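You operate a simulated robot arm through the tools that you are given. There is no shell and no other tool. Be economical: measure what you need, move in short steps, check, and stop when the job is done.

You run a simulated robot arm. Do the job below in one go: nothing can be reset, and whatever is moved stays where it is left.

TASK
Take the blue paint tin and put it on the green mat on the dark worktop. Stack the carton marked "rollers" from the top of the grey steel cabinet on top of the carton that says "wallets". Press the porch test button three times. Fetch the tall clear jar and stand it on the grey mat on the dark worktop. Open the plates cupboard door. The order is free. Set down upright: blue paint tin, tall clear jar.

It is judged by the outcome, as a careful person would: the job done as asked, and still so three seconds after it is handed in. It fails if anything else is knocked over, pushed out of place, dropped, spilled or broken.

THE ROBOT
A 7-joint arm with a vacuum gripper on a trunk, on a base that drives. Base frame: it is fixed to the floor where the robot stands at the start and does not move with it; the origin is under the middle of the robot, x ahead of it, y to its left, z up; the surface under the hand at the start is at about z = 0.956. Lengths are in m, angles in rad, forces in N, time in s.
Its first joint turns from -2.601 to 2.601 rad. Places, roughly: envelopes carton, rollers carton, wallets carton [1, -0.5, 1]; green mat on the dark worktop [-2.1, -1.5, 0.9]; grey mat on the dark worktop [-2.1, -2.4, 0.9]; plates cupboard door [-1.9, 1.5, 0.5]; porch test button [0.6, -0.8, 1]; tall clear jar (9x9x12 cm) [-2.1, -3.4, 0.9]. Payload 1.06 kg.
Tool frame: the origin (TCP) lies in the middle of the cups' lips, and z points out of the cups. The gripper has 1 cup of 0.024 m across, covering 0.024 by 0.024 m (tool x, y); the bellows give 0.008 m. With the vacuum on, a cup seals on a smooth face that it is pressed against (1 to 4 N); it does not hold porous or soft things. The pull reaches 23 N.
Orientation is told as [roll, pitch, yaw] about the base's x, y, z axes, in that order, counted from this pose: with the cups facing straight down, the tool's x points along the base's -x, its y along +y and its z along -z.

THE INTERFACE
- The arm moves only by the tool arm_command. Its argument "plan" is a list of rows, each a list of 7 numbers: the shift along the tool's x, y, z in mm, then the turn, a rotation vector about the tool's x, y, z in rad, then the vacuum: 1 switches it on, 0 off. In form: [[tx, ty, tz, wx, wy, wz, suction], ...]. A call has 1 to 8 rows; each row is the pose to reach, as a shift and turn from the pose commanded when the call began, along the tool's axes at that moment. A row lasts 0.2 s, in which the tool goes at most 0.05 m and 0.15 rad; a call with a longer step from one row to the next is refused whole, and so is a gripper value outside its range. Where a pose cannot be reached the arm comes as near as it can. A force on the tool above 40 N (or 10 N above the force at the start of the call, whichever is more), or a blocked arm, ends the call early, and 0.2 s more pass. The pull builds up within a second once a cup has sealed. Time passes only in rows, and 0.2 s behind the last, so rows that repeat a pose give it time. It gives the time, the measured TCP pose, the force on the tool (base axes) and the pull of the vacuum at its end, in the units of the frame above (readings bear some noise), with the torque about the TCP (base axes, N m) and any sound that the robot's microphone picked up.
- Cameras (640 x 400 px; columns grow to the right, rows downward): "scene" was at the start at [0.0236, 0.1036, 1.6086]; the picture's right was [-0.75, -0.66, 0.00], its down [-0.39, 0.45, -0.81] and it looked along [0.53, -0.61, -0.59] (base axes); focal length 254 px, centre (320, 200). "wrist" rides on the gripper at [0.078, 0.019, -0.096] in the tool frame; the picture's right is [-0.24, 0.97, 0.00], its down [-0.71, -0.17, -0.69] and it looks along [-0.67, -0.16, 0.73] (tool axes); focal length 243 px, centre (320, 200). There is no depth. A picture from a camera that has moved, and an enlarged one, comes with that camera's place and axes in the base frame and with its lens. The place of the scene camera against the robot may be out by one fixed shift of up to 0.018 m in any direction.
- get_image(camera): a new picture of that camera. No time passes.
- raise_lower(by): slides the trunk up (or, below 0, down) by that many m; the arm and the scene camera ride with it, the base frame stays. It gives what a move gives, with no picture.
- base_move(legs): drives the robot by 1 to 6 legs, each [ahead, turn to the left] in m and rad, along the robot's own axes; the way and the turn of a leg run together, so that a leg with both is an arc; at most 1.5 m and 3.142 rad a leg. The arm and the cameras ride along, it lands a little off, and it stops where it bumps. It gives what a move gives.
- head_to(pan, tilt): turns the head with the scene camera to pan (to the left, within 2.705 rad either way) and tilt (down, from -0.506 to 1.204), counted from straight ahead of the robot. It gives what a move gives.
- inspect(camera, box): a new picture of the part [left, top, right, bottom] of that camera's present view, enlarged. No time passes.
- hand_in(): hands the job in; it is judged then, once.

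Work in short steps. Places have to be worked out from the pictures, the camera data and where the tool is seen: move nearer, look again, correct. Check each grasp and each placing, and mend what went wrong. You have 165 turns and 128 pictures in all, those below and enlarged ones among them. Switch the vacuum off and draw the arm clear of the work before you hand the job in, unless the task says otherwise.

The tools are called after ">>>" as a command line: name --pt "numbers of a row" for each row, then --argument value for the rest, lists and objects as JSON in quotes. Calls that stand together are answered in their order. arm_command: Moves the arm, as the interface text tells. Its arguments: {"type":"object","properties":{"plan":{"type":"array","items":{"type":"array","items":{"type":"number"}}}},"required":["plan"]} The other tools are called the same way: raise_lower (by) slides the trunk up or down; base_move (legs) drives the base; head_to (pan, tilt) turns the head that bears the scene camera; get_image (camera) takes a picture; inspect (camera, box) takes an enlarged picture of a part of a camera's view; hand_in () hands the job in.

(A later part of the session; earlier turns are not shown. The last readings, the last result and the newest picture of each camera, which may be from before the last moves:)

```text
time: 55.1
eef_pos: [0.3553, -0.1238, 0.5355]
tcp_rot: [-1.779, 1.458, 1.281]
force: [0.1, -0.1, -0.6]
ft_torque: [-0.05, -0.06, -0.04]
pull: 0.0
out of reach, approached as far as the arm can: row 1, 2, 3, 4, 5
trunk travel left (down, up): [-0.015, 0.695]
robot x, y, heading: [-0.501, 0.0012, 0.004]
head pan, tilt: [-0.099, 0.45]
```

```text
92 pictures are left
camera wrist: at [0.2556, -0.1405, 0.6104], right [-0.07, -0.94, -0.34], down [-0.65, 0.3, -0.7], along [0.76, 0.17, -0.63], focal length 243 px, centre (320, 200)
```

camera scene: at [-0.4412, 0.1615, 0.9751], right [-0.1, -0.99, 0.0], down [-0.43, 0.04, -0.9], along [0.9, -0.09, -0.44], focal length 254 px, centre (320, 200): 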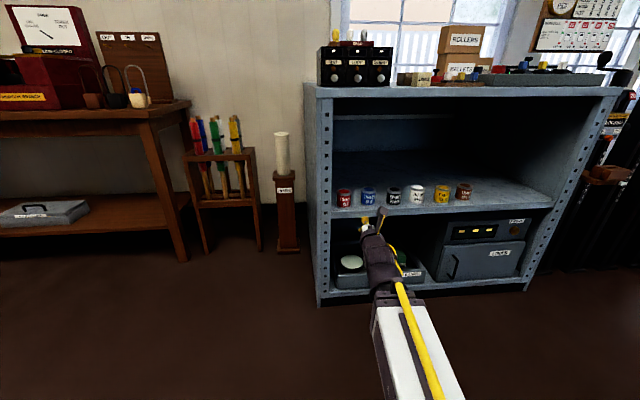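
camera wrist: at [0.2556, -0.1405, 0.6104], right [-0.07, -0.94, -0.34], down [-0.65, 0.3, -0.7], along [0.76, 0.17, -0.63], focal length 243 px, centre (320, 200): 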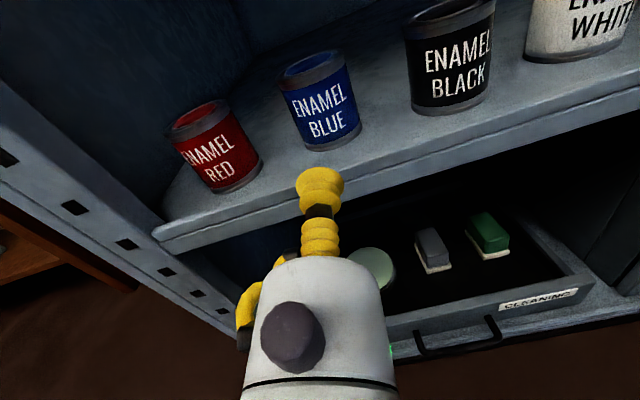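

The tool axis still points at the blue tin (slight roll only). I advance to just before contact with the vacuum on.

>>> arm_command --pt "0 1 25 0 0 0 0" --pt "-1 2 50 0 0 0 0" --pt "-2 3 75 0 0 0 1" --pt "-3 3 90 0 0 0 1" --pt "-3 3 97 0 0 0 1" --pt "-3 3 97 0 0 0 1"

>>> get_image --camera "wrist"

```text
time: 56.5
eef_pos: [0.4509, -0.1355, 0.5307]
tcp_rot: [-2.704, 1.559, 0.352]
force: [-4.8, 1.2, -0.2]
ft_torque: [-0.01, 0.16, 0.1]
pull: 23.4
trunk travel left (down, up): [-0.015, 0.695]
robot x, y, heading: [-0.4998, 0.0009, 0.001]
head pan, tilt: [-0.099, 0.45]
```

```text
91 pictures are left
camera wrist: at [0.353, -0.1449, 0.6085], right [-0.08, -0.97, -0.24], down [-0.66, 0.23, -0.71], along [0.75, 0.1, -0.66], focal length 243 px, centre (320, 200)
```

wrist: 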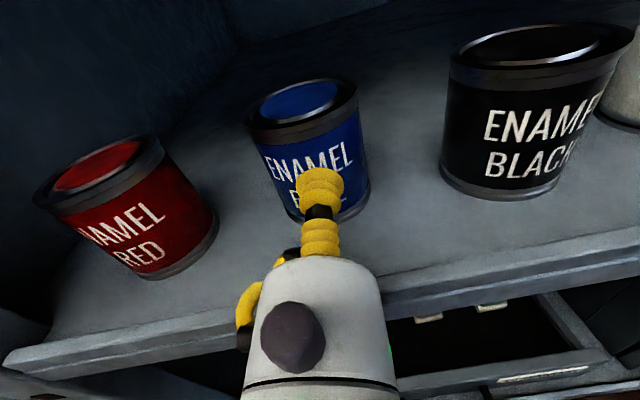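

Sealed on the tin's side with full pull. I lift it with a small arm move and check the load.

>>> arm_command --pt "5 0 0 0 0 0 1" --pt "12 0 0 0 0 0 1" --pt "20 0 0 0 0 0 1" --pt "28 0 0 0 0 0 1" --pt "28 0 0 0 0 0 1"

>>> get_image --camera "wrist"

```text
time: 57.7
eef_pos: [0.4522, -0.1346, 0.5585]
tcp_rot: [-2.673, 1.557, 0.386]
force: [-0.5, 0.5, -2.5]
ft_torque: [0.05, 0.03, 0.01]
pull: 22.8
trunk travel left (down, up): [-0.015, 0.695]
robot x, y, heading: [-0.4983, 0.0023, -0.001]
head pan, tilt: [-0.099, 0.45]
```

```text
90 pictures are left
camera wrist: at [0.3539, -0.1441, 0.6365], right [-0.08, -0.97, -0.24], down [-0.66, 0.23, -0.71], along [0.75, 0.1, -0.66], focal length 243 px, centre (320, 200)
```

wrist: 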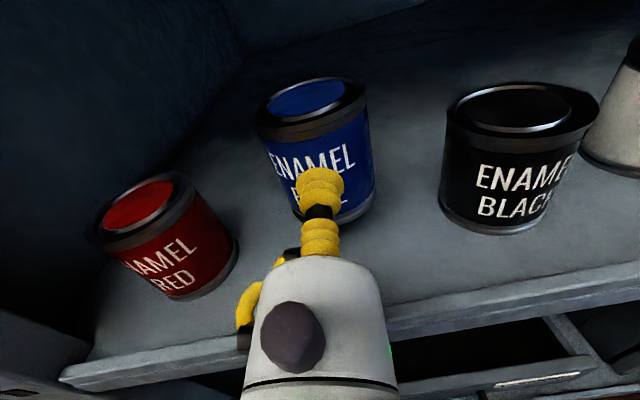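

It lifts cleanly (≈0.25 kg). I back the base straight out, then raise the trunk to carry height.

>>> base_move --legs '[[-0.4, 0]]'

>>> raise_lower --by 0.4

>>> raise_lower --by 0.2

>>> head_to --pan -2.2 --tilt 0.4

>>> get_image --camera "scene"

>>> get_image --camera "wrist"

```text
time: 60.2
eef_pos: [0.0537, -0.1385, 0.5589]
tcp_rot: [-2.692, 1.559, 0.364]
force: [-0.3, 0.5, -2.1]
ft_torque: [0.0, 0.05, 0.0]
pull: 22.9
trunk travel left (down, up): [-0.015, 0.695]
robot x, y, heading: [-0.8976, 0.0043, -0.004]
head pan, tilt: [-0.099, 0.45]
```

```text
time: 64.0
eef_pos: [0.0538, -0.1386, 0.9588]
tcp_rot: [-2.687, 1.56, 0.365]
force: [0.3, 0.4, -1.8]
ft_torque: [0.01, 0.05, -0.04]
pull: 23.0
trunk travel left (down, up): [-0.415, 0.295]
robot x, y, heading: [-0.8985, 0.0051, -0.006]
head pan, tilt: [-0.099, 0.45]
```

```text
time: 66.2
eef_pos: [0.0543, -0.1382, 1.1576]
tcp_rot: [-2.689, 1.559, 0.363]
force: [-0.3, 0.7, -2.7]
ft_torque: [-0.04, 0.05, 0.0]
pull: 22.9
trunk travel left (down, up): [-0.615, 0.095]
robot x, y, heading: [-0.8926, 0.0025, -0.004]
head pan, tilt: [-0.099, 0.45]
```

```text
time: 68.2
eef_pos: [0.0549, -0.1376, 1.1578]
tcp_rot: [-2.69, 1.56, 0.365]
force: [0.9, -0.5, -2.5]
ft_torque: [-0.02, 0.03, 0.0]
pull: 23.0
trunk travel left (down, up): [-0.615, 0.095]
robot x, y, heading: [-0.8978, 0.0037, -0.003]
head pan, tilt: [-2.201, 0.4]
```

```text
89 pictures are left
camera scene: at [-0.9832, 0.0978, 1.5798], right [-0.8, 0.59, 0.0], down [0.23, 0.31, -0.92], along [-0.55, -0.74, -0.39], focal length 254 px, centre (320, 200)
```

scene: 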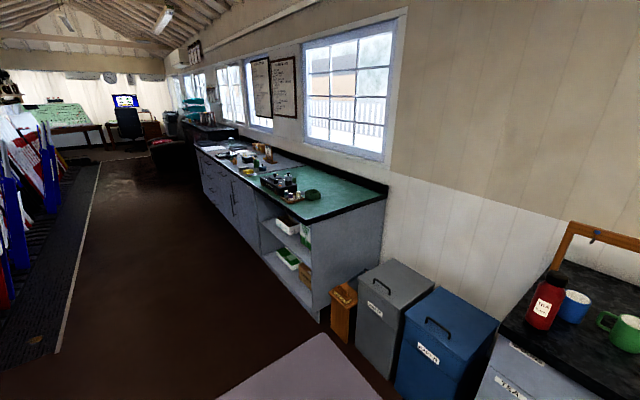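

```text
88 pictures are left
camera wrist: at [-0.0438, -0.1466, 1.2362], right [-0.08, -0.97, -0.24], down [-0.66, 0.23, -0.71], along [0.75, 0.1, -0.66], focal length 243 px, centre (320, 200)
```

wrist: 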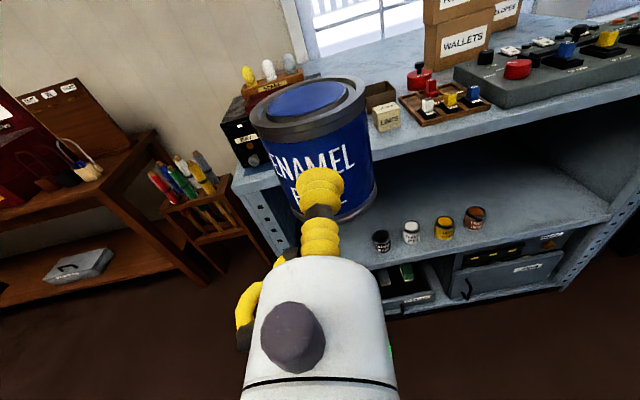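

The tin holds. I zoom into the dark worktop for the mats and clutter.

>>> inspect --camera "scene" --box '[170, 110, 390, 250]'

```text
2.86 times, centred on (280, 180) of scene
camera zoom: at [-0.9832, 0.0978, 1.5798], right [-0.8, 0.59, 0.0], down [0.23, 0.31, -0.92], along [-0.55, -0.74, -0.39], focal length 726 px, centre (434, 257)
```

zoom: 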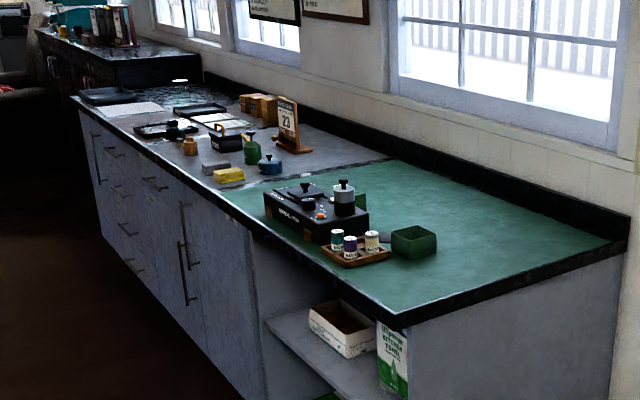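

The green mat covers the near part of the worktop (front x≈-1.69, near end y≈-0.98), with a free spot near (-1.80, -1.12). I raise a bit more and drive to face it from x≈-0.6.

>>> raise_lower --by 0.08

>>> base_move --legs '[[0, -1.333], [1.295, 0]]'

>>> base_move --legs '[[0, -1.805]]'

>>> head_to --pan 0.1 --tilt 0.5

>>> get_image --camera "scene"

>>> get_image --camera "wrist"

```text
time: 69.3
eef_pos: [0.0551, -0.1385, 1.2388]
tcp_rot: [-2.688, 1.558, 0.368]
force: [-0.2, 0.1, -2.4]
ft_torque: [-0.01, 0.05, 0.03]
pull: 23.0
trunk travel left (down, up): [-0.695, 0.015]
robot x, y, heading: [-0.8941, 0.0046, -0.008]
head pan, tilt: [-2.201, 0.4]
```

```text
time: 79.1
eef_pos: [-0.5407, -2.2142, 1.2378]
tcp_rot: [-2.687, 1.559, -0.984]
force: [0.6, 0.9, -1.7]
ft_torque: [0.07, 0.04, -0.02]
pull: 22.7
trunk travel left (down, up): [-0.695, 0.015]
robot x, y, heading: [-0.6101, -1.2579, -1.353]
head pan, tilt: [-2.201, 0.4]
```

```text
time: 83.9
eef_pos: [-1.556, -1.0792, 1.2373]
tcp_rot: [-2.678, 1.559, -2.805]
force: [0.1, -0.5, -2.2]
ft_torque: [0.02, -0.09, 0.03]
pull: 23.1
trunk travel left (down, up): [-0.695, 0.015]
robot x, y, heading: [-0.616, -1.258, 3.093]
head pan, tilt: [-2.201, 0.4]
```

```text
time: 86.1
eef_pos: [-1.5554, -1.0788, 1.2373]
tcp_rot: [-2.682, 1.559, -2.81]
force: [0.5, -0.5, -1.8]
ft_torque: [-0.04, -0.05, 0.02]
pull: 22.7
trunk travel left (down, up): [-0.695, 0.015]
robot x, y, heading: [-0.6119, -1.2555, 3.099]
head pan, tilt: [0.099, 0.499]
```

```text
86 pictures are left
camera scene: at [-0.6544, -1.4338, 1.6507], right [-0.05, 1.0, 0.0], down [0.48, 0.03, -0.88], along [-0.88, -0.05, -0.48], focal length 254 px, centre (320, 200)
```

scene: 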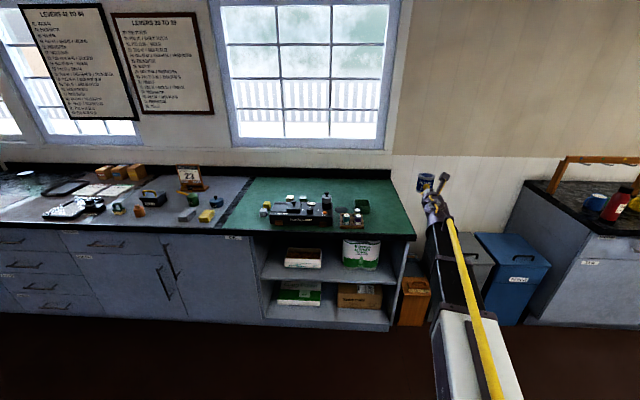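

```text
85 pictures are left
camera wrist: at [-1.4574, -1.0693, 1.3161], right [0.12, 0.96, -0.24], down [0.65, -0.26, -0.71], along [-0.75, -0.07, -0.66], focal length 243 px, centre (320, 200)
```

wrist: 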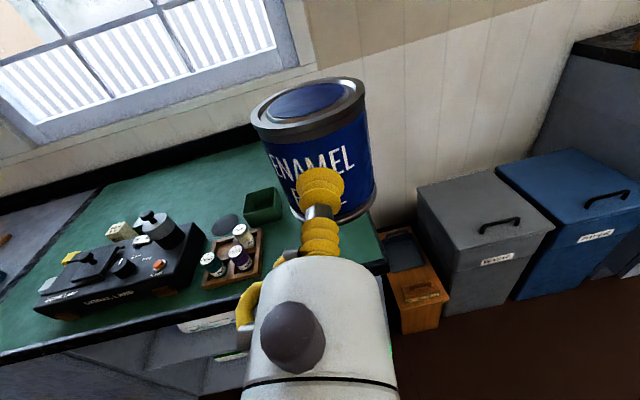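

The free spot is clear: front edge x≈-1.70, tray from y≈-1.26. I turn slightly left and drive ahead 0.2 so the tin ends up over about (-1.79, -1.12).

>>> base_move --legs '[[0, 0.05], [0.2, 0]]'

>>> get_image --camera "wrist"

>>> get_image --camera "scene"

```text
time: 88.1
eef_pos: [-1.7624, -1.1256, 1.2385]
tcp_rot: [-2.67, 1.559, -2.75]
force: [0.1, -0.1, -2.7]
ft_torque: [0.01, -0.06, 0.02]
pull: 22.8
trunk travel left (down, up): [-0.695, 0.015]
robot x, y, heading: [-0.8111, -1.2575, -3.138]
head pan, tilt: [0.099, 0.499]
```

```text
84 pictures are left
camera wrist: at [-1.6649, -1.1109, 1.3158], right [0.07, 0.97, -0.24], down [0.66, -0.23, -0.71], along [-0.75, -0.11, -0.66], focal length 243 px, centre (320, 200)
```

wrist: 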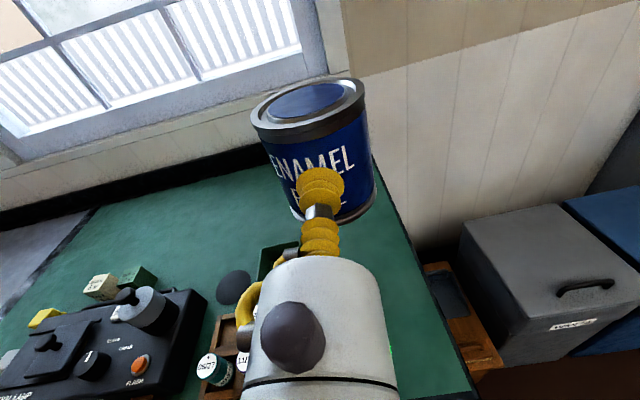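

```text
83 pictures are left
camera scene: at [-0.8455, -1.4371, 1.6506], right [-0.1, 0.99, 0.0], down [0.48, 0.05, -0.88], along [-0.87, -0.09, -0.48], focal length 254 px, centre (320, 200)
```

scene: 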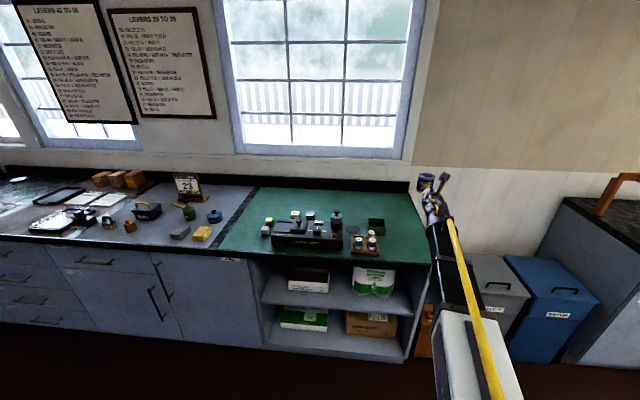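

The tin is over the free spot. I nudge 15 mm further in, then lower the trunk toward the mat.

>>> arm_command --pt "0 0 8 0 0 0 1" --pt "0 0 15 0 0 0 1"

>>> raise_lower --by -0.24

>>> get_image --camera "wrist"

>>> inspect --camera "scene" --box '[340, 150, 540, 280]'

```text
time: 88.7
eef_pos: [-1.7772, -1.1249, 1.2377]
tcp_rot: [-2.666, 1.56, -2.743]
force: [0.2, 0.0, -2.4]
ft_torque: [-0.02, -0.07, -0.01]
pull: 22.6
trunk travel left (down, up): [-0.695, 0.015]
robot x, y, heading: [-0.8101, -1.2608, -3.141]
head pan, tilt: [0.099, 0.499]
```

```text
time: 91.2
eef_pos: [-1.7768, -1.1242, 0.999]
tcp_rot: [-2.681, 1.557, -2.758]
force: [0.2, -0.2, -1.9]
ft_torque: [-0.03, -0.04, 0.03]
pull: 22.8
trunk travel left (down, up): [-0.455, 0.255]
robot x, y, heading: [-0.8091, -1.2573, -3.134]
head pan, tilt: [0.099, 0.499]
```

```text
82 pictures are left
camera wrist: at [-1.6792, -1.1102, 1.076], right [0.07, 0.97, -0.24], down [0.66, -0.23, -0.71], along [-0.75, -0.11, -0.66], focal length 243 px, centre (320, 200)
```

wrist: 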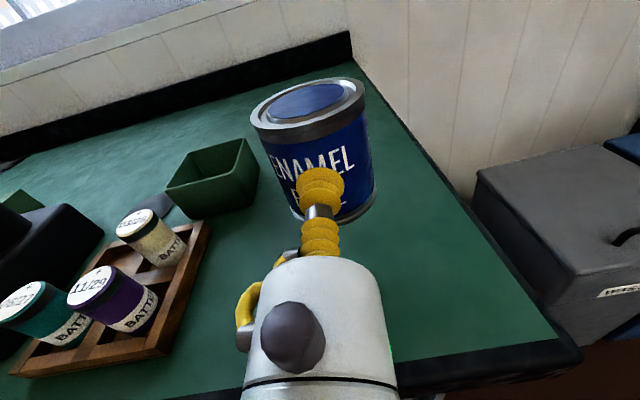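

```text
3.08 times, centred on (440, 215) of scene
camera zoom: at [-0.845, -1.4371, 1.4107], right [-0.1, 0.99, 0.0], down [0.48, 0.05, -0.88], along [-0.87, -0.09, -0.48], focal length 781 px, centre (-49, 154)
```

zoom: 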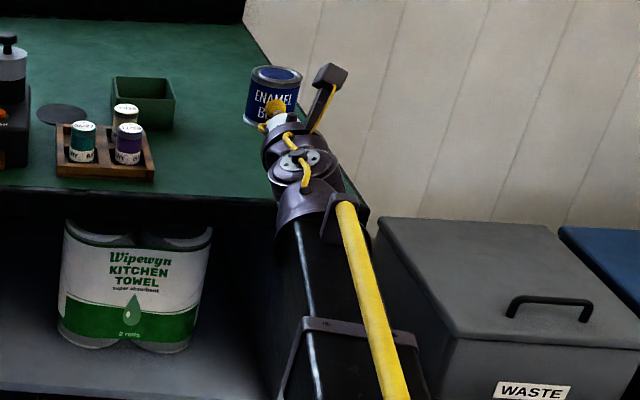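

Worktop height checks at ≈0.90, so contact should come at TCP z≈0.93. I lower to 0.945, then creep.

>>> raise_lower --by -0.055

>>> arm_command --pt "-4 0 0 0 0 0 1" --pt "-7 0 0 0 0 0 1" --pt "-9 0 0 0 0 0 1"

>>> get_image --camera "wrist"

>>> inspect --camera "scene" --box '[380, 120, 480, 200]'

```text
time: 92.1
eef_pos: [-1.7782, -1.1246, 0.9435]
tcp_rot: [-2.678, 1.557, -2.755]
force: [0.6, -0.5, -2.2]
ft_torque: [0.01, -0.1, 0.02]
pull: 22.9
trunk travel left (down, up): [-0.4, 0.31]
robot x, y, heading: [-0.8106, -1.254, -3.137]
head pan, tilt: [0.099, 0.499]
```

```text
time: 92.9
eef_pos: [-1.7773, -1.125, 0.9426]
tcp_rot: [-3.037, 1.551, -3.118]
force: [4.5, -1.9, 18.5]
ft_torque: [0.15, -1.64, -0.12]
pull: 23.0
trunk travel left (down, up): [-0.4, 0.31]
robot x, y, heading: [-0.8086, -1.2576, -3.138]
head pan, tilt: [0.099, 0.499]
stopped in row 3: the force on the tool passed its limit at 44 N (the readings are from after the stop); the commanded pose is now the measured one
```

```text
80 pictures are left
camera wrist: at [-1.6784, -1.111, 1.0196], right [0.07, 0.97, -0.24], down [0.66, -0.23, -0.72], along [-0.75, -0.1, -0.65], focal length 243 px, centre (320, 200)
```

wrist: 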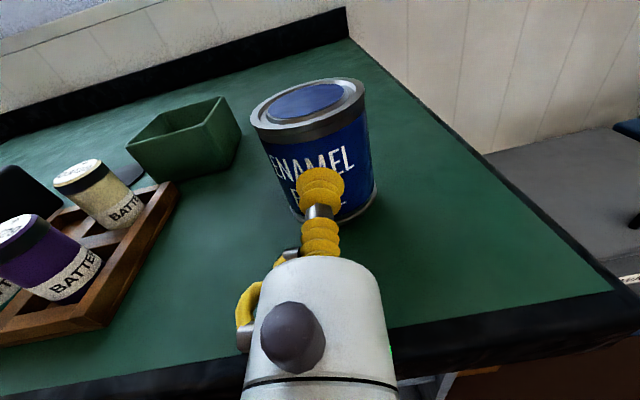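

```text
5.00 times, centred on (430, 160) of scene
camera zoom: at [-0.8427, -1.4376, 1.3557], right [-0.1, 0.99, 0.0], down [0.47, 0.05, -0.88], along [-0.87, -0.09, -0.48], focal length 1270 px, centre (-230, 400)
```

zoom: 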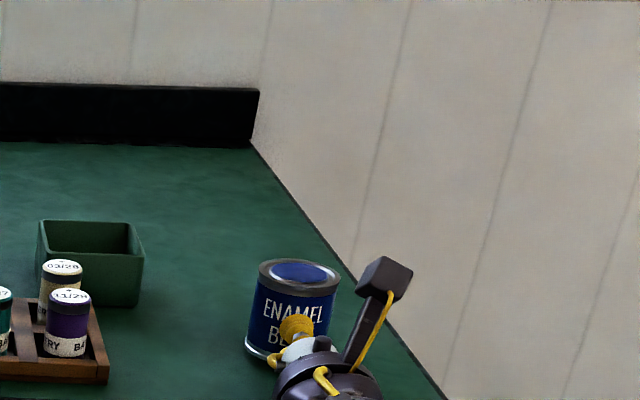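

The torque shows the contact is ~9 cm behind the cup: the wrist flange on the worktop edge, the tin still ~1 cm up. I lift 6 mm, back out 28 mm and lower again.

>>> arm_command --pt "4 0 0 0 0 0 1" --pt "6 0 0 0 0 0 1" --pt "6 0 -14 0 0 0 1" --pt "6 0 -28 0 0 0 1" --pt "0 0 -28 0 0 0 1" --pt "-4 0 -28 0 0 0 1"

```text
time: 94.3
eef_pos: [-1.7494, -1.1267, 0.9338]
tcp_rot: [-2.939, 1.554, -3.02]
force: [0.0, -0.4, -1.7]
ft_torque: [-0.01, -0.07, 0.0]
pull: 22.5
trunk travel left (down, up): [-0.4, 0.31]
robot x, y, heading: [-0.8099, -1.2544, -3.143]
head pan, tilt: [0.099, 0.499]
```

Now free below 0.94. I creep on down.

>>> arm_command --pt "-2 0 0 0 0 0 1" --pt "-3 0 0 0 0 0 1" --pt "-4 0 0 0 0 0 1"

>>> get_image --camera "wrist"

```text
time: 95.1
eef_pos: [-1.7498, -1.1268, 0.9308]
tcp_rot: [-2.931, 1.555, -3.011]
force: [0.5, -0.4, 5.2]
ft_torque: [-0.1, 0.0, 0.0]
pull: 23.1
trunk travel left (down, up): [-0.4, 0.31]
robot x, y, heading: [-0.8136, -1.257, -3.139]
head pan, tilt: [0.099, 0.499]
```

```text
78 pictures are left
camera wrist: at [-1.6522, -1.1131, 1.0093], right [0.07, 0.97, -0.24], down [0.66, -0.23, -0.72], along [-0.75, -0.1, -0.65], focal length 243 px, centre (320, 200)
```

wrist: 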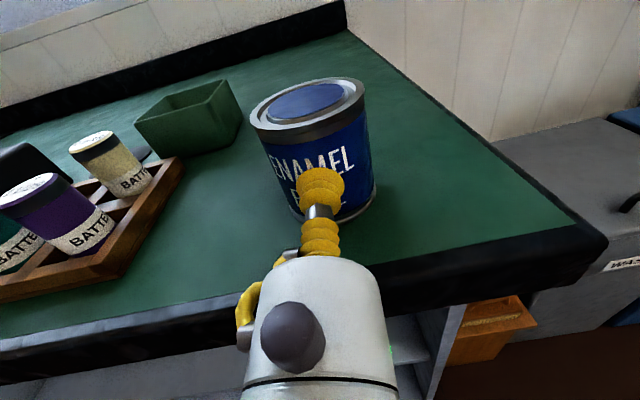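

The tin has touched down flat (≈7 N at the expected height). I release, wait, and draw straight back.

>>> arm_command --pt "0 0 0 0 0 0 0" --pt "0 0 0 0 0 0 0" --pt "0 0 0 0 0 0 0" --pt "0 0 0 0 0 0 0" --pt "0 0 -4 0 0 0 0" --pt "0 0 -12 0 0 0 0" --pt "0 0 -25 0 0 0 0"

>>> get_image --camera "wrist"

```text
time: 96.7
eef_pos: [-1.7264, -1.1288, 0.9307]
tcp_rot: [-2.931, 1.555, -3.013]
force: [-0.9, -0.6, 0.4]
ft_torque: [-0.06, -0.02, -0.01]
pull: 0.0
trunk travel left (down, up): [-0.4, 0.31]
robot x, y, heading: [-0.8072, -1.2565, -3.142]
head pan, tilt: [0.099, 0.499]
```

```text
77 pictures are left
camera wrist: at [-1.6279, -1.1159, 1.0088], right [0.07, 0.97, -0.24], down [0.66, -0.23, -0.72], along [-0.75, -0.1, -0.65], focal length 243 px, centre (320, 200)
```

wrist: 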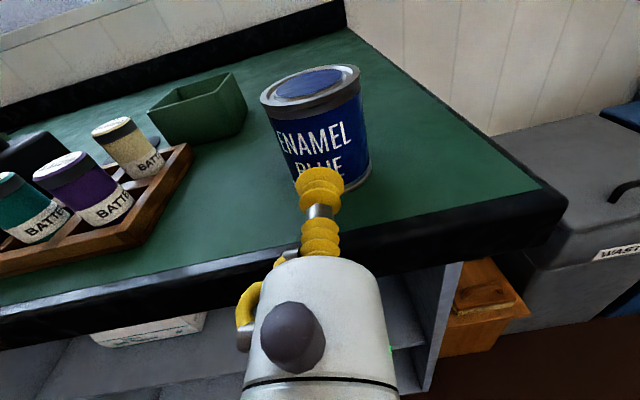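

The blue tin stands upright on the green mat. I back off and look down the room towards the jar and the grey mat.

>>> base_move --legs '[[-0.3, 0]]'

>>> raise_lower --by 0.3

>>> head_to --pan 1.0 --tilt 0.4

>>> get_image --camera "scene"

>>> inspect --camera "scene" --box '[200, 80, 500, 260]'

```text
time: 98.7
eef_pos: [-1.4226, -1.124, 0.9306]
tcp_rot: [-2.932, 1.554, -3.018]
force: [0.4, 0.4, -0.3]
ft_torque: [0.0, -0.06, -0.04]
pull: 0.1
trunk travel left (down, up): [-0.4, 0.31]
robot x, y, heading: [-0.5099, -1.2551, 3.138]
head pan, tilt: [0.099, 0.499]
```

```text
time: 101.7
eef_pos: [-1.4221, -1.1262, 1.2308]
tcp_rot: [-2.935, 1.556, -3.02]
force: [-0.5, 0.5, -0.5]
ft_torque: [-0.01, 0.02, 0.01]
pull: 0.1
trunk travel left (down, up): [-0.7, 0.01]
robot x, y, heading: [-0.5089, -1.2565, 3.144]
head pan, tilt: [0.099, 0.499]
```

```text
time: 102.9
eef_pos: [-1.4222, -1.125, 1.2309]
tcp_rot: [-2.934, 1.555, -3.019]
force: [-0.6, -0.1, -0.8]
ft_torque: [0.01, 0.0, 0.05]
pull: 0.1
trunk travel left (down, up): [-0.7, 0.01]
robot x, y, heading: [-0.5074, -1.2566, 3.139]
head pan, tilt: [1.0, 0.4]
```

```text
76 pictures are left
camera scene: at [-0.503, -1.5054, 1.6648], right [-0.84, 0.54, 0.0], down [0.21, 0.33, -0.92], along [-0.5, -0.77, -0.39], focal length 254 px, centre (320, 200)
```

scene: 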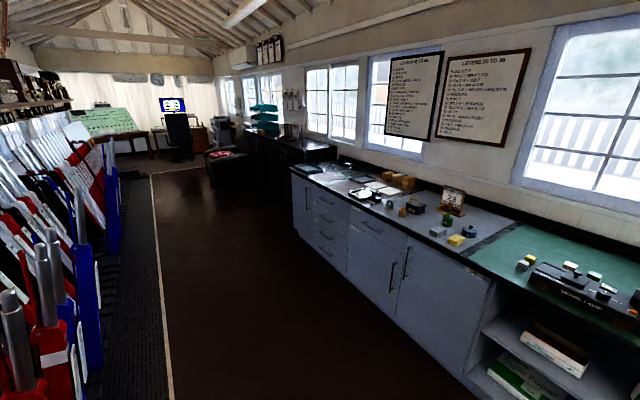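

```text
2.13 times, centred on (350, 170) of scene
camera zoom: at [-0.503, -1.5054, 1.6648], right [-0.84, 0.54, 0.0], down [0.21, 0.33, -0.92], along [-0.5, -0.77, -0.39], focal length 542 px, centre (256, 264)
```

zoom: 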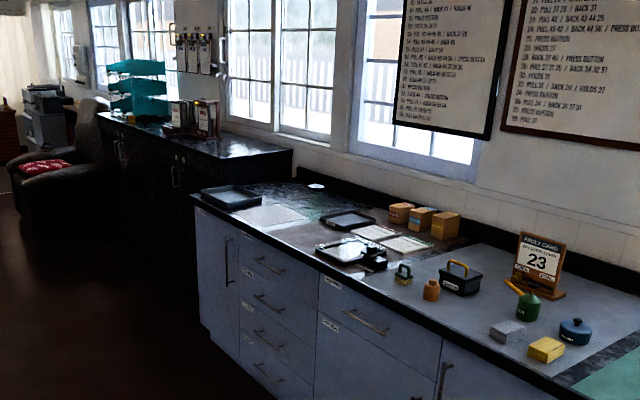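

The jar seems to be the clear thing near the wall at about (-2.1,-3.4). I bring the tool back to pointing down and nearer the body before driving there.

>>> arm_command --pt "0 0 -25 0 -0.14 0 0" --pt "0 0 -50 0 -0.28 0 0" --pt "0 0 -75 0 -0.42 0 0" --pt "0 0 -100 0 -0.56 0 0" --pt "0 0 -125 0 -0.7 0 0" --pt "0 0 -150 0 -0.84 0 0" --pt "0 0 -175 0 -0.98 0 0" --pt "0 0 -200 0 -1.12 0 0"

>>> arm_command --pt "0 0 0 0 -0.14 0 0" --pt "0 0 0 0 -0.28 0 0" --pt "0 0 0 0 -0.42 0 0" --pt "0 0 0 0 -0.45 0 0"

>>> base_move --legs '[[0, 1.158], [0.925, 0], [0.92, 0]]'

>>> head_to --pan -0.6 --tilt 0.6

>>> get_image --camera "scene"

```text
time: 104.7
eef_pos: [-1.2102, -1.0908, 1.2214]
tcp_rot: [-0.168, 0.503, -0.092]
force: [-0.3, -0.4, 0.6]
ft_torque: [0.01, 0.03, 0.01]
pull: 0.1
out of reach, approached as far as the arm can: row 1, 2, 3, 4, 5, 6, 7, 8
trunk travel left (down, up): [-0.7, 0.01]
robot x, y, heading: [-0.5081, -1.2589, 3.139]
head pan, tilt: [1.0, 0.4]
```

```text
time: 105.7
eef_pos: [-1.2072, -1.0897, 1.2291]
tcp_rot: [-0.254, 0.089, -0.025]
force: [-0.1, 0.4, 0.0]
ft_torque: [0.0, -0.01, 0.02]
pull: 0.1
out of reach, approached as far as the arm can: row 1, 2, 3, 4
trunk travel left (down, up): [-0.7, 0.01]
robot x, y, heading: [-0.5096, -1.261, 3.141]
head pan, tilt: [1.0, 0.4]
```

```text
time: 117.9
eef_pos: [-1.6075, -3.5514, 1.2288]
tcp_rot: [-0.256, 0.091, 1.184]
force: [0.5, -0.3, 0.6]
ft_torque: [-0.03, 0.0, -0.01]
pull: 0.2
trunk travel left (down, up): [-0.7, 0.01]
robot x, y, heading: [-1.1984, -2.9528, -1.931]
head pan, tilt: [1.0, 0.4]
```

```text
time: 119.6
eef_pos: [-1.6071, -3.552, 1.2299]
tcp_rot: [-0.255, 0.09, 1.183]
force: [0.2, -0.3, -0.4]
ft_torque: [-0.02, 0.02, -0.01]
pull: 0.0
trunk travel left (down, up): [-0.7, 0.01]
robot x, y, heading: [-1.2033, -2.9573, -1.933]
head pan, tilt: [-0.6, 0.6]
```

```text
74 pictures are left
camera scene: at [-1.0887, -3.0273, 1.6466], right [-0.57, 0.82, 0.0], down [0.46, 0.32, -0.83], along [-0.68, -0.47, -0.56], focal length 254 px, centre (320, 200)
```

scene: 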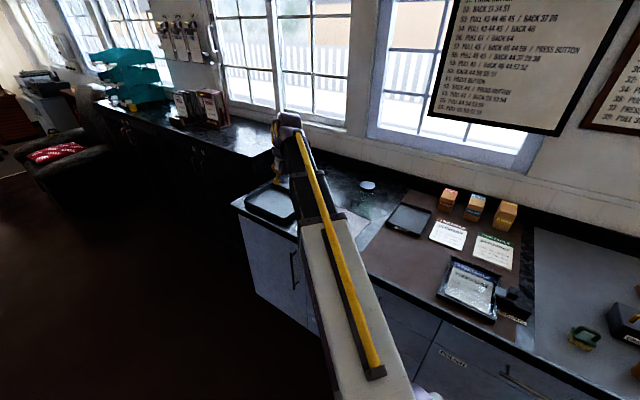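

I zoom at the area of the jar.

>>> inspect --camera "scene" --box '[310, 150, 450, 240]'

>>> get_image --camera "wrist"

```text
4.44 times, centred on (380, 195) of scene
camera zoom: at [-1.0887, -3.0273, 1.6466], right [-0.57, 0.82, 0.0], down [0.46, 0.32, -0.83], along [-0.68, -0.47, -0.56], focal length 1129 px, centre (53, 222)
```

zoom: 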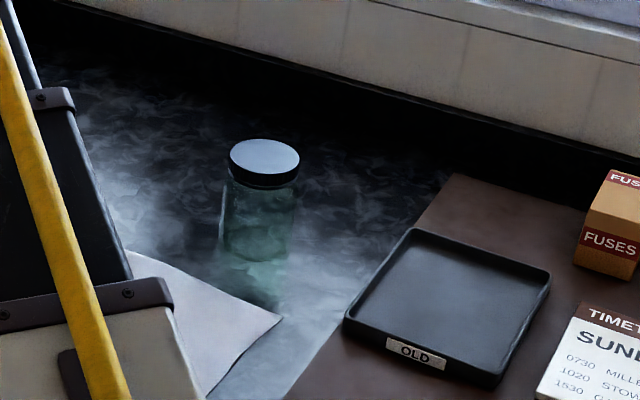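

```text
72 pictures are left
camera wrist: at [-1.6733, -3.5974, 1.3239], right [-0.79, 0.55, -0.27], down [0.28, 0.71, 0.64], along [0.54, 0.43, -0.72], focal length 243 px, centre (320, 200)
```

wrist: 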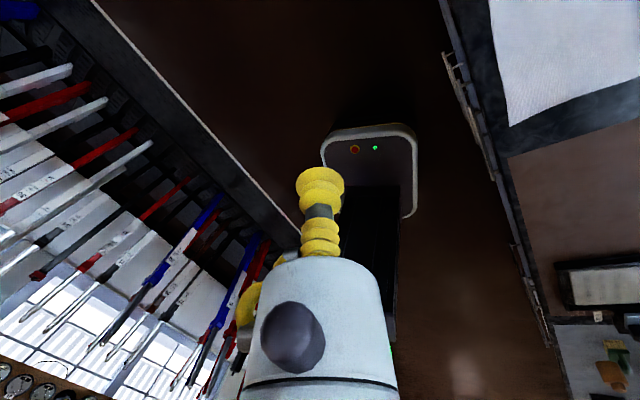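

The jar has a black lid, top centre ≈ (-2.08, -3.435, 1.02). I nudge the base closer and level the tool.

>>> base_move --legs '[[0.06, 0]]'

>>> arm_command --pt "20 10 5 -0.12 -0.04 0 0" --pt "40 30 10 -0.25 -0.09 0 0" --pt "60 60 15 -0.255 -0.09 0 0" --pt "60 60 15 -0.255 -0.09 0 0"

```text
time: 120.6
eef_pos: [-1.6284, -3.605, 1.2291]
tcp_rot: [-0.256, 0.089, 1.183]
force: [0.4, 0.6, 0.5]
ft_torque: [0.0, -0.01, 0.02]
pull: 0.0
trunk travel left (down, up): [-0.7, 0.01]
robot x, y, heading: [-1.2224, -3.0116, -1.939]
head pan, tilt: [-0.6, 0.6]
```

```text
time: 121.6
eef_pos: [-1.7022, -3.6386, 1.2152]
tcp_rot: [-0.26, 0.079, 1.185]
force: [0.4, -0.6, -0.3]
ft_torque: [0.02, 0.01, 0.01]
pull: 0.0
out of reach, approached as far as the arm can: row 1, 2, 3, 4
trunk travel left (down, up): [-0.7, 0.01]
robot x, y, heading: [-1.2226, -3.0122, -1.937]
head pan, tilt: [-0.6, 0.6]
```

A wrist joint seems at its stop in this yaw. I turn the wrist back about the tool axis, then level.

>>> arm_command --pt "0 0 0 0 0 0.145 0" --pt "0 0 0 0 0 0.29 0" --pt "0 0 0 0 0 0.435 0" --pt "0 0 0 0 0 0.58 0" --pt "0 0 0 0 0 0.725 0" --pt "0 0 0 0 0 0.87 0" --pt "0 0 0 0 0 1.015 0" --pt "0 0 0 0 0 1.16 0"

>>> arm_command --pt "0 0 0 0 0 0.145 0" --pt "0 0 0 0 0 0.29 0" --pt "0 0 0 0 0 0.435 0" --pt "0 0 0 0 0 0.58 0" --pt "0 0 0 0 0 0.725 0" --pt "0 0 0 0 0 0.87 0" --pt "0 0 0 0 0 1.015 0" --pt "0 0 0 0 0 1.16 0"

```text
time: 123.4
eef_pos: [-1.7017, -3.6402, 1.2157]
tcp_rot: [-0.178, -0.205, 0.051]
force: [-0.8, -0.2, -1.1]
ft_torque: [-0.01, -0.02, -0.01]
pull: 0.1
trunk travel left (down, up): [-0.7, 0.01]
robot x, y, heading: [-1.2206, -3.0113, -1.938]
head pan, tilt: [-0.6, 0.6]
```

```text
time: 125.2
eef_pos: [-1.7009, -3.6398, 1.2146]
tcp_rot: [0.122, -0.244, -1.145]
force: [0.1, 0.3, -0.1]
ft_torque: [0.0, -0.01, 0.01]
pull: 0.1
trunk travel left (down, up): [-0.7, 0.01]
robot x, y, heading: [-1.2214, -3.0084, -1.939]
head pan, tilt: [-0.6, 0.6]
```

Free of the stop. I level the tool, then move toward the jar at height.

>>> arm_command --pt "0 0 0 0.06 0.12 0 0" --pt "0 0 0 0.122 0.244 0 0" --pt "0 0 0 0.122 0.244 0 0"

>>> arm_command --pt "37 -28 0 0 0 0 0" --pt "74 -56 0 0 0 0 0" --pt "111 -84 0 0 0 0 0" --pt "148 -112 0 0 0 0 0" --pt "185 -140 0 0 0 0 0" --pt "222 -168 0 0 0 0 0" --pt "258 -196 0 0 0 0 0" --pt "290 -221 0 0 0 0 0"

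>>> get_image --camera "wrist"

>>> get_image --camera "scene"

```text
time: 126.0
eef_pos: [-1.7006, -3.6396, 1.2135]
tcp_rot: [0.123, -0.243, -1.143]
force: [0.0, 0.1, -0.1]
ft_torque: [-0.01, 0.0, -0.01]
pull: 0.1
out of reach, approached as far as the arm can: row 1, 2, 3
trunk travel left (down, up): [-0.7, 0.01]
robot x, y, heading: [-1.2242, -3.011, -1.935]
head pan, tilt: [-0.6, 0.6]
```

```text
time: 127.8
eef_pos: [-2.0167, -3.4857, 1.1222]
tcp_rot: [0.126, -0.273, -1.145]
force: [-0.1, -0.3, -0.3]
ft_torque: [-0.02, 0.02, 0.04]
pull: 0.1
trunk travel left (down, up): [-0.7, 0.01]
robot x, y, heading: [-1.2237, -3.0119, -1.938]
head pan, tilt: [-0.6, 0.6]
```

```text
71 pictures are left
camera wrist: at [-2.0528, -3.3872, 1.1953], right [0.96, 0.22, 0.18], down [-0.02, -0.56, 0.83], along [0.28, -0.8, -0.53], focal length 243 px, centre (320, 200)
```

wrist: 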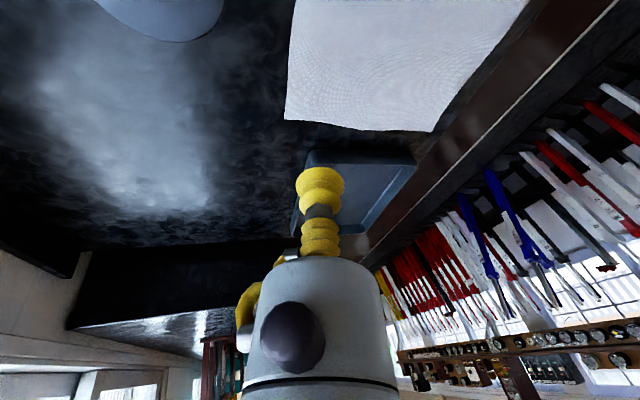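

```text
70 pictures are left
camera scene: at [-1.1102, -3.0816, 1.6466], right [-0.57, 0.82, 0.0], down [0.47, 0.32, -0.82], along [-0.68, -0.47, -0.57], focal length 254 px, centre (320, 200)
```

scene: 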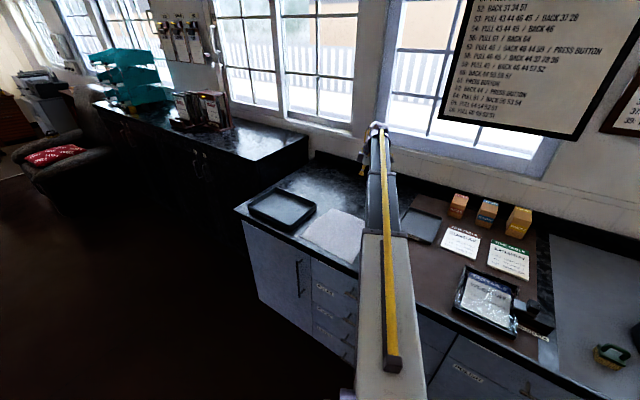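

The tilted axes brought it down to 1.12, still clear. I level the tool now at this reach and rise a little.

>>> arm_command --pt "0 0 -25 0.06 0.13 0 0" --pt "0 0 -45 0.126 0.26 0 0" --pt "0 0 -45 0.126 0.273 0 0" --pt "0 0 -45 0.126 0.273 0 0"

>>> get_image --camera "wrist"

```text
time: 128.8
eef_pos: [-2.0226, -3.4755, 1.1653]
tcp_rot: [0.016, -0.278, -1.13]
force: [0.4, -0.6, 0.3]
ft_torque: [0.01, 0.0, 0.03]
pull: 0.0
out of reach, approached as far as the arm can: row 1, 2, 3, 4
trunk travel left (down, up): [-0.7, 0.01]
robot x, y, heading: [-1.2266, -3.0149, -1.933]
head pan, tilt: [-0.6, 0.6]
```

```text
69 pictures are left
camera wrist: at [-2.0505, -3.374, 1.2364], right [0.97, 0.21, 0.08], down [0.05, -0.52, 0.85], along [0.22, -0.82, -0.52], focal length 243 px, centre (320, 200)
```

wrist: 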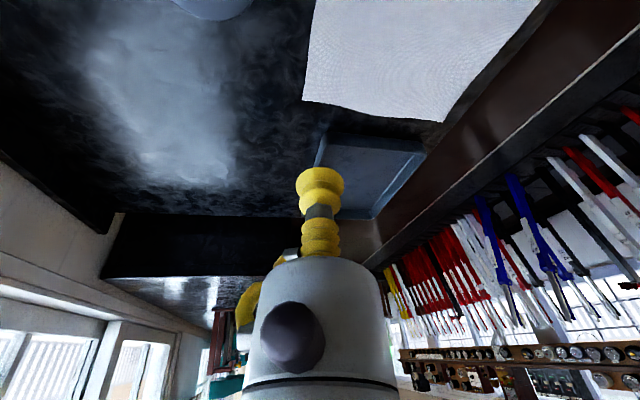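

One wrist joint still holds a sideways lean. I turn the yaw the rest of the way back toward the starting wrist posture and level again.

>>> arm_command --pt "0 0 -5 0 0 0.14 0" --pt "0 0 -10 0 0 0.28 0" --pt "0 0 -15 0 0 0.42 0" --pt "0 0 -20 0 0 0.56 0" --pt "0 0 -20 0 0 0.7 0" --pt "0 0 -20 0 0 0.84 0" --pt "0 0 -20 0 0 0.98 0"

```text
time: 130.4
eef_pos: [-2.025, -3.4702, 1.183]
tcp_rot: [0.24, -0.14, -2.127]
force: [-0.2, -0.1, -0.2]
ft_torque: [0.0, 0.01, -0.03]
pull: 0.1
trunk travel left (down, up): [-0.7, 0.01]
robot x, y, heading: [-1.2258, -3.0126, -1.937]
head pan, tilt: [-0.6, 0.6]
```

>>> arm_command --pt "0 0 0 0.12 0.07 0 0" --pt "0 0 0 0.24 0.14 0 0" --pt "0 0 0 0.24 0.14 0 0"

>>> get_image --camera "wrist"

```text
time: 131.2
eef_pos: [-2.0254, -3.4709, 1.1826]
tcp_rot: [0.241, -0.14, -2.125]
force: [0.3, -0.5, -1.0]
ft_torque: [-0.01, -0.02, 0.02]
pull: 0.1
out of reach, approached as far as the arm can: row 1, 2, 3
trunk travel left (down, up): [-0.7, 0.01]
robot x, y, heading: [-1.2244, -3.0156, -1.936]
head pan, tilt: [-0.6, 0.6]
```

```text
68 pictures are left
camera wrist: at [-1.9809, -3.3882, 1.269], right [0.7, -0.67, 0.26], down [-0.6, -0.35, 0.72], along [-0.39, -0.66, -0.65], focal length 243 px, centre (320, 200)
```

wrist: 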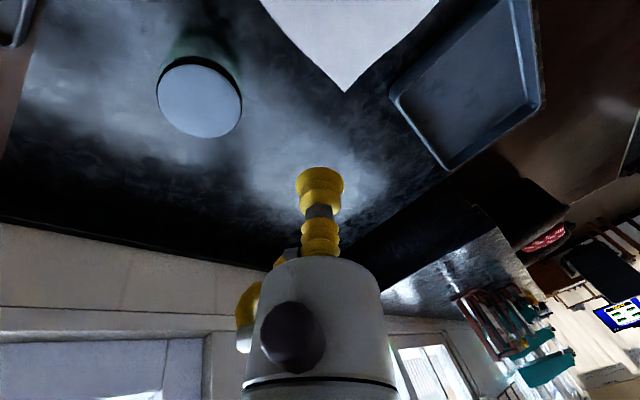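

The lean stays tangential. I try levelling by letting the tip swing right over the jar while the wrist stays.

>>> arm_command --pt "8 -13 -4 0.06 0.035 0 0" --pt "15 -25 -8 0.12 0.07 0 0" --pt "22 -38 -12 0.18 0.105 0 0" --pt "29 -50 -16 0.24 0.14 0 0" --pt "29 -50 -16 0.24 0.14 0 0"

```text
time: 132.4
eef_pos: [-2.054, -3.4179, 1.1905]
tcp_rot: [0.225, -0.162, -2.127]
force: [-0.9, -0.3, -0.6]
ft_torque: [0.01, -0.03, 0.0]
pull: 0.0
out of reach, approached as far as the arm can: row 1, 2, 3, 4, 5
trunk travel left (down, up): [-0.7, 0.01]
robot x, y, heading: [-1.2236, -3.0116, -1.937]
head pan, tilt: [-0.6, 0.6]
```

The lean doesn't respond, so I look at the arm's posture from the head.

>>> head_to --pan -0.5 --tilt 0.75

>>> get_image --camera "scene"

>>> get_image --camera "wrist"

```text
time: 133.1
eef_pos: [-2.054, -3.4172, 1.1908]
tcp_rot: [0.225, -0.161, -2.126]
force: [-0.4, 1.6, 0.0]
ft_torque: [-0.06, 0.0, 0.02]
pull: 0.2
trunk travel left (down, up): [-0.7, 0.01]
robot x, y, heading: [-1.223, -3.0114, -1.935]
head pan, tilt: [-0.499, 0.75]
```

```text
67 pictures are left
camera scene: at [-1.1002, -3.0852, 1.6338], right [-0.65, 0.76, 0.0], down [0.52, 0.44, -0.73], along [-0.56, -0.47, -0.68], focal length 254 px, centre (320, 200)
```

scene: 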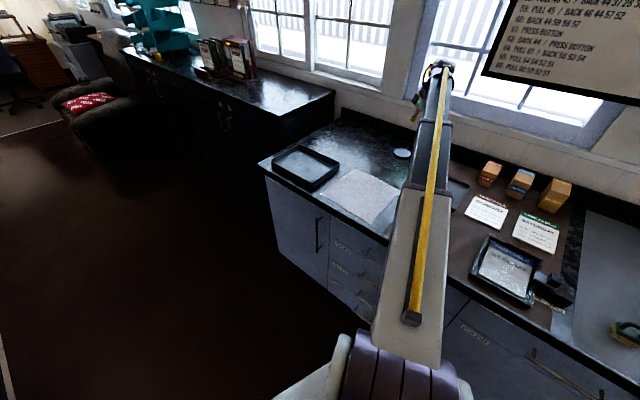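

```text
66 pictures are left
camera wrist: at [-2.0078, -3.3341, 1.2753], right [0.7, -0.67, 0.25], down [-0.59, -0.34, 0.74], along [-0.41, -0.66, -0.63], focal length 243 px, centre (320, 200)
```

wrist: 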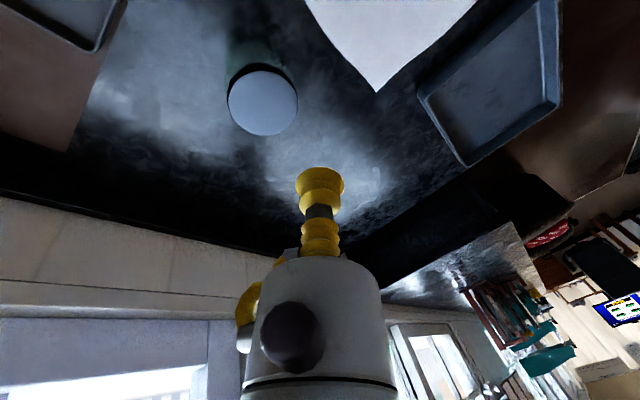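

The arm is a telescoping boom and its wrist roll joint seems flipped to its far stop. To unwind I raise the tool in line with the boom, roll it there, and bring it down again; away from the jar, upward.

>>> arm_command --pt "-3 4 -18 0.078 -0.117 -0.039 0" --pt "-6 8 -36 0.156 -0.234 -0.078 0" --pt "-9 12 -54 0.233 -0.351 -0.118 0" --pt "-12 16 -72 0.311 -0.468 -0.157 0" --pt "-15 20 -90 0.389 -0.585 -0.196 0" --pt "-18 24 -100 0.467 -0.702 -0.235 0" --pt "-20 27 -110 0.544 -0.819 -0.274 0" --pt "-22 30 -120 0.622 -0.936 -0.313 0"

>>> get_image --camera "scene"

>>> get_image --camera "wrist"

```text
time: 134.9
eef_pos: [-2.0515, -3.4202, 1.3159]
tcp_rot: [-0.86, -0.978, -1.45]
force: [0.0, -0.6, 0.5]
ft_torque: [0.0, 0.01, -0.06]
pull: 0.2
trunk travel left (down, up): [-0.7, 0.01]
robot x, y, heading: [-1.2259, -3.0132, -1.936]
head pan, tilt: [-0.499, 0.75]
```

```text
65 pictures are left
camera scene: at [-1.1, -3.0852, 1.6337], right [-0.65, 0.76, 0.0], down [0.52, 0.44, -0.73], along [-0.56, -0.47, -0.68], focal length 254 px, centre (320, 200)
```

scene: 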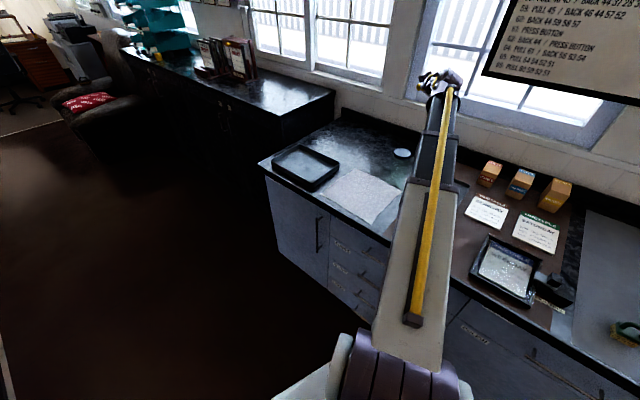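

```text
64 pictures are left
camera wrist: at [-1.9779, -3.325, 1.279], right [0.72, -0.66, -0.22], down [0.4, 0.13, 0.91], along [-0.57, -0.74, 0.35], focal length 243 px, centre (320, 200)
```

wrist: 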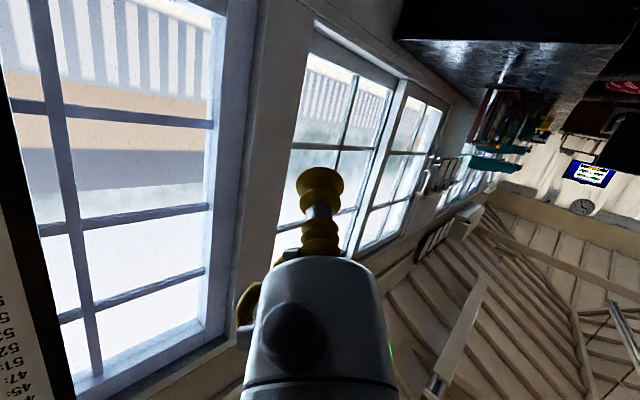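

The tool is now 26° off the boom axis. I roll it around the boom axis (tip goes round over the top) to unwind the roll joint.

>>> arm_command --pt "0 0 0 -0.026 -0.059 0.13 0" --pt "0 0 0 -0.052 -0.118 0.26 0" --pt "0 0 0 -0.078 -0.178 0.391 0" --pt "0 0 0 -0.104 -0.237 0.521 0" --pt "0 0 0 -0.13 -0.296 0.651 0" --pt "0 0 0 -0.157 -0.355 0.781 0" --pt "0 0 0 -0.183 -0.414 0.911 0" --pt "0 0 0 -0.209 -0.473 1.042 0"

>>> arm_command --pt "0 0 0 -0.026 -0.059 0.13 0" --pt "0 0 0 -0.052 -0.118 0.26 0" --pt "0 0 0 -0.078 -0.178 0.391 0" --pt "0 0 0 -0.104 -0.237 0.521 0" --pt "0 0 0 -0.13 -0.296 0.651 0" --pt "0 0 0 -0.157 -0.355 0.781 0" --pt "0 0 0 -0.183 -0.414 0.911 0" --pt "0 0 0 -0.209 -0.473 1.042 0"

>>> arm_command --pt "0 0 0 -0.026 -0.059 0.13 0" --pt "0 0 0 -0.052 -0.118 0.26 0" --pt "0 0 0 -0.078 -0.178 0.391 0" --pt "0 0 0 -0.1 -0.228 0.503 0"

>>> get_image --camera "wrist"

```text
time: 136.7
eef_pos: [-2.0511, -3.4204, 1.3171]
tcp_rot: [1.728, -0.947, 2.35]
force: [0.1, -0.8, 0.3]
ft_torque: [0.02, 0.04, -0.03]
pull: 0.0
trunk travel left (down, up): [-0.7, 0.01]
robot x, y, heading: [-1.2232, -3.0091, -1.938]
head pan, tilt: [-0.499, 0.75]
```

```text
time: 138.5
eef_pos: [-2.0524, -3.4208, 1.3159]
tcp_rot: [2.024, 0.189, 2.208]
force: [-0.5, 0.1, 0.1]
ft_torque: [0.01, 0.0, -0.02]
pull: 0.1
trunk travel left (down, up): [-0.7, 0.01]
robot x, y, heading: [-1.2232, -3.0118, -1.934]
head pan, tilt: [-0.499, 0.75]
```

```text
time: 139.5
eef_pos: [-2.0517, -3.4192, 1.3163]
tcp_rot: [2.152, 0.74, 2.265]
force: [0.4, 0.3, 0.0]
ft_torque: [0.02, -0.03, -0.02]
pull: 0.1
trunk travel left (down, up): [-0.7, 0.01]
robot x, y, heading: [-1.2216, -3.0109, -1.934]
head pan, tilt: [-0.499, 0.75]
```

```text
63 pictures are left
camera wrist: at [-1.9296, -3.4232, 1.3421], right [-0.05, 0.9, 0.44], down [0.26, 0.44, -0.86], along [-0.97, 0.07, -0.25], focal length 243 px, centre (320, 200)
```

wrist: 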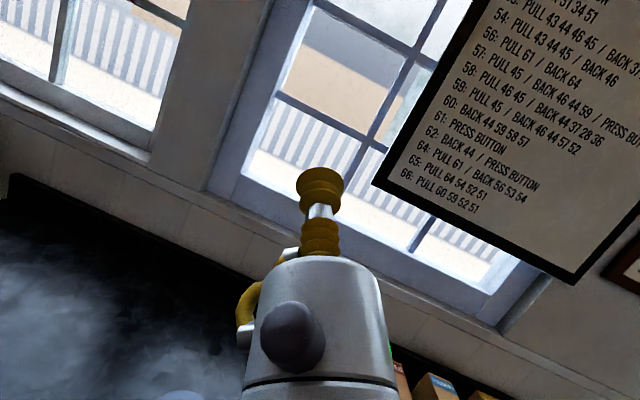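

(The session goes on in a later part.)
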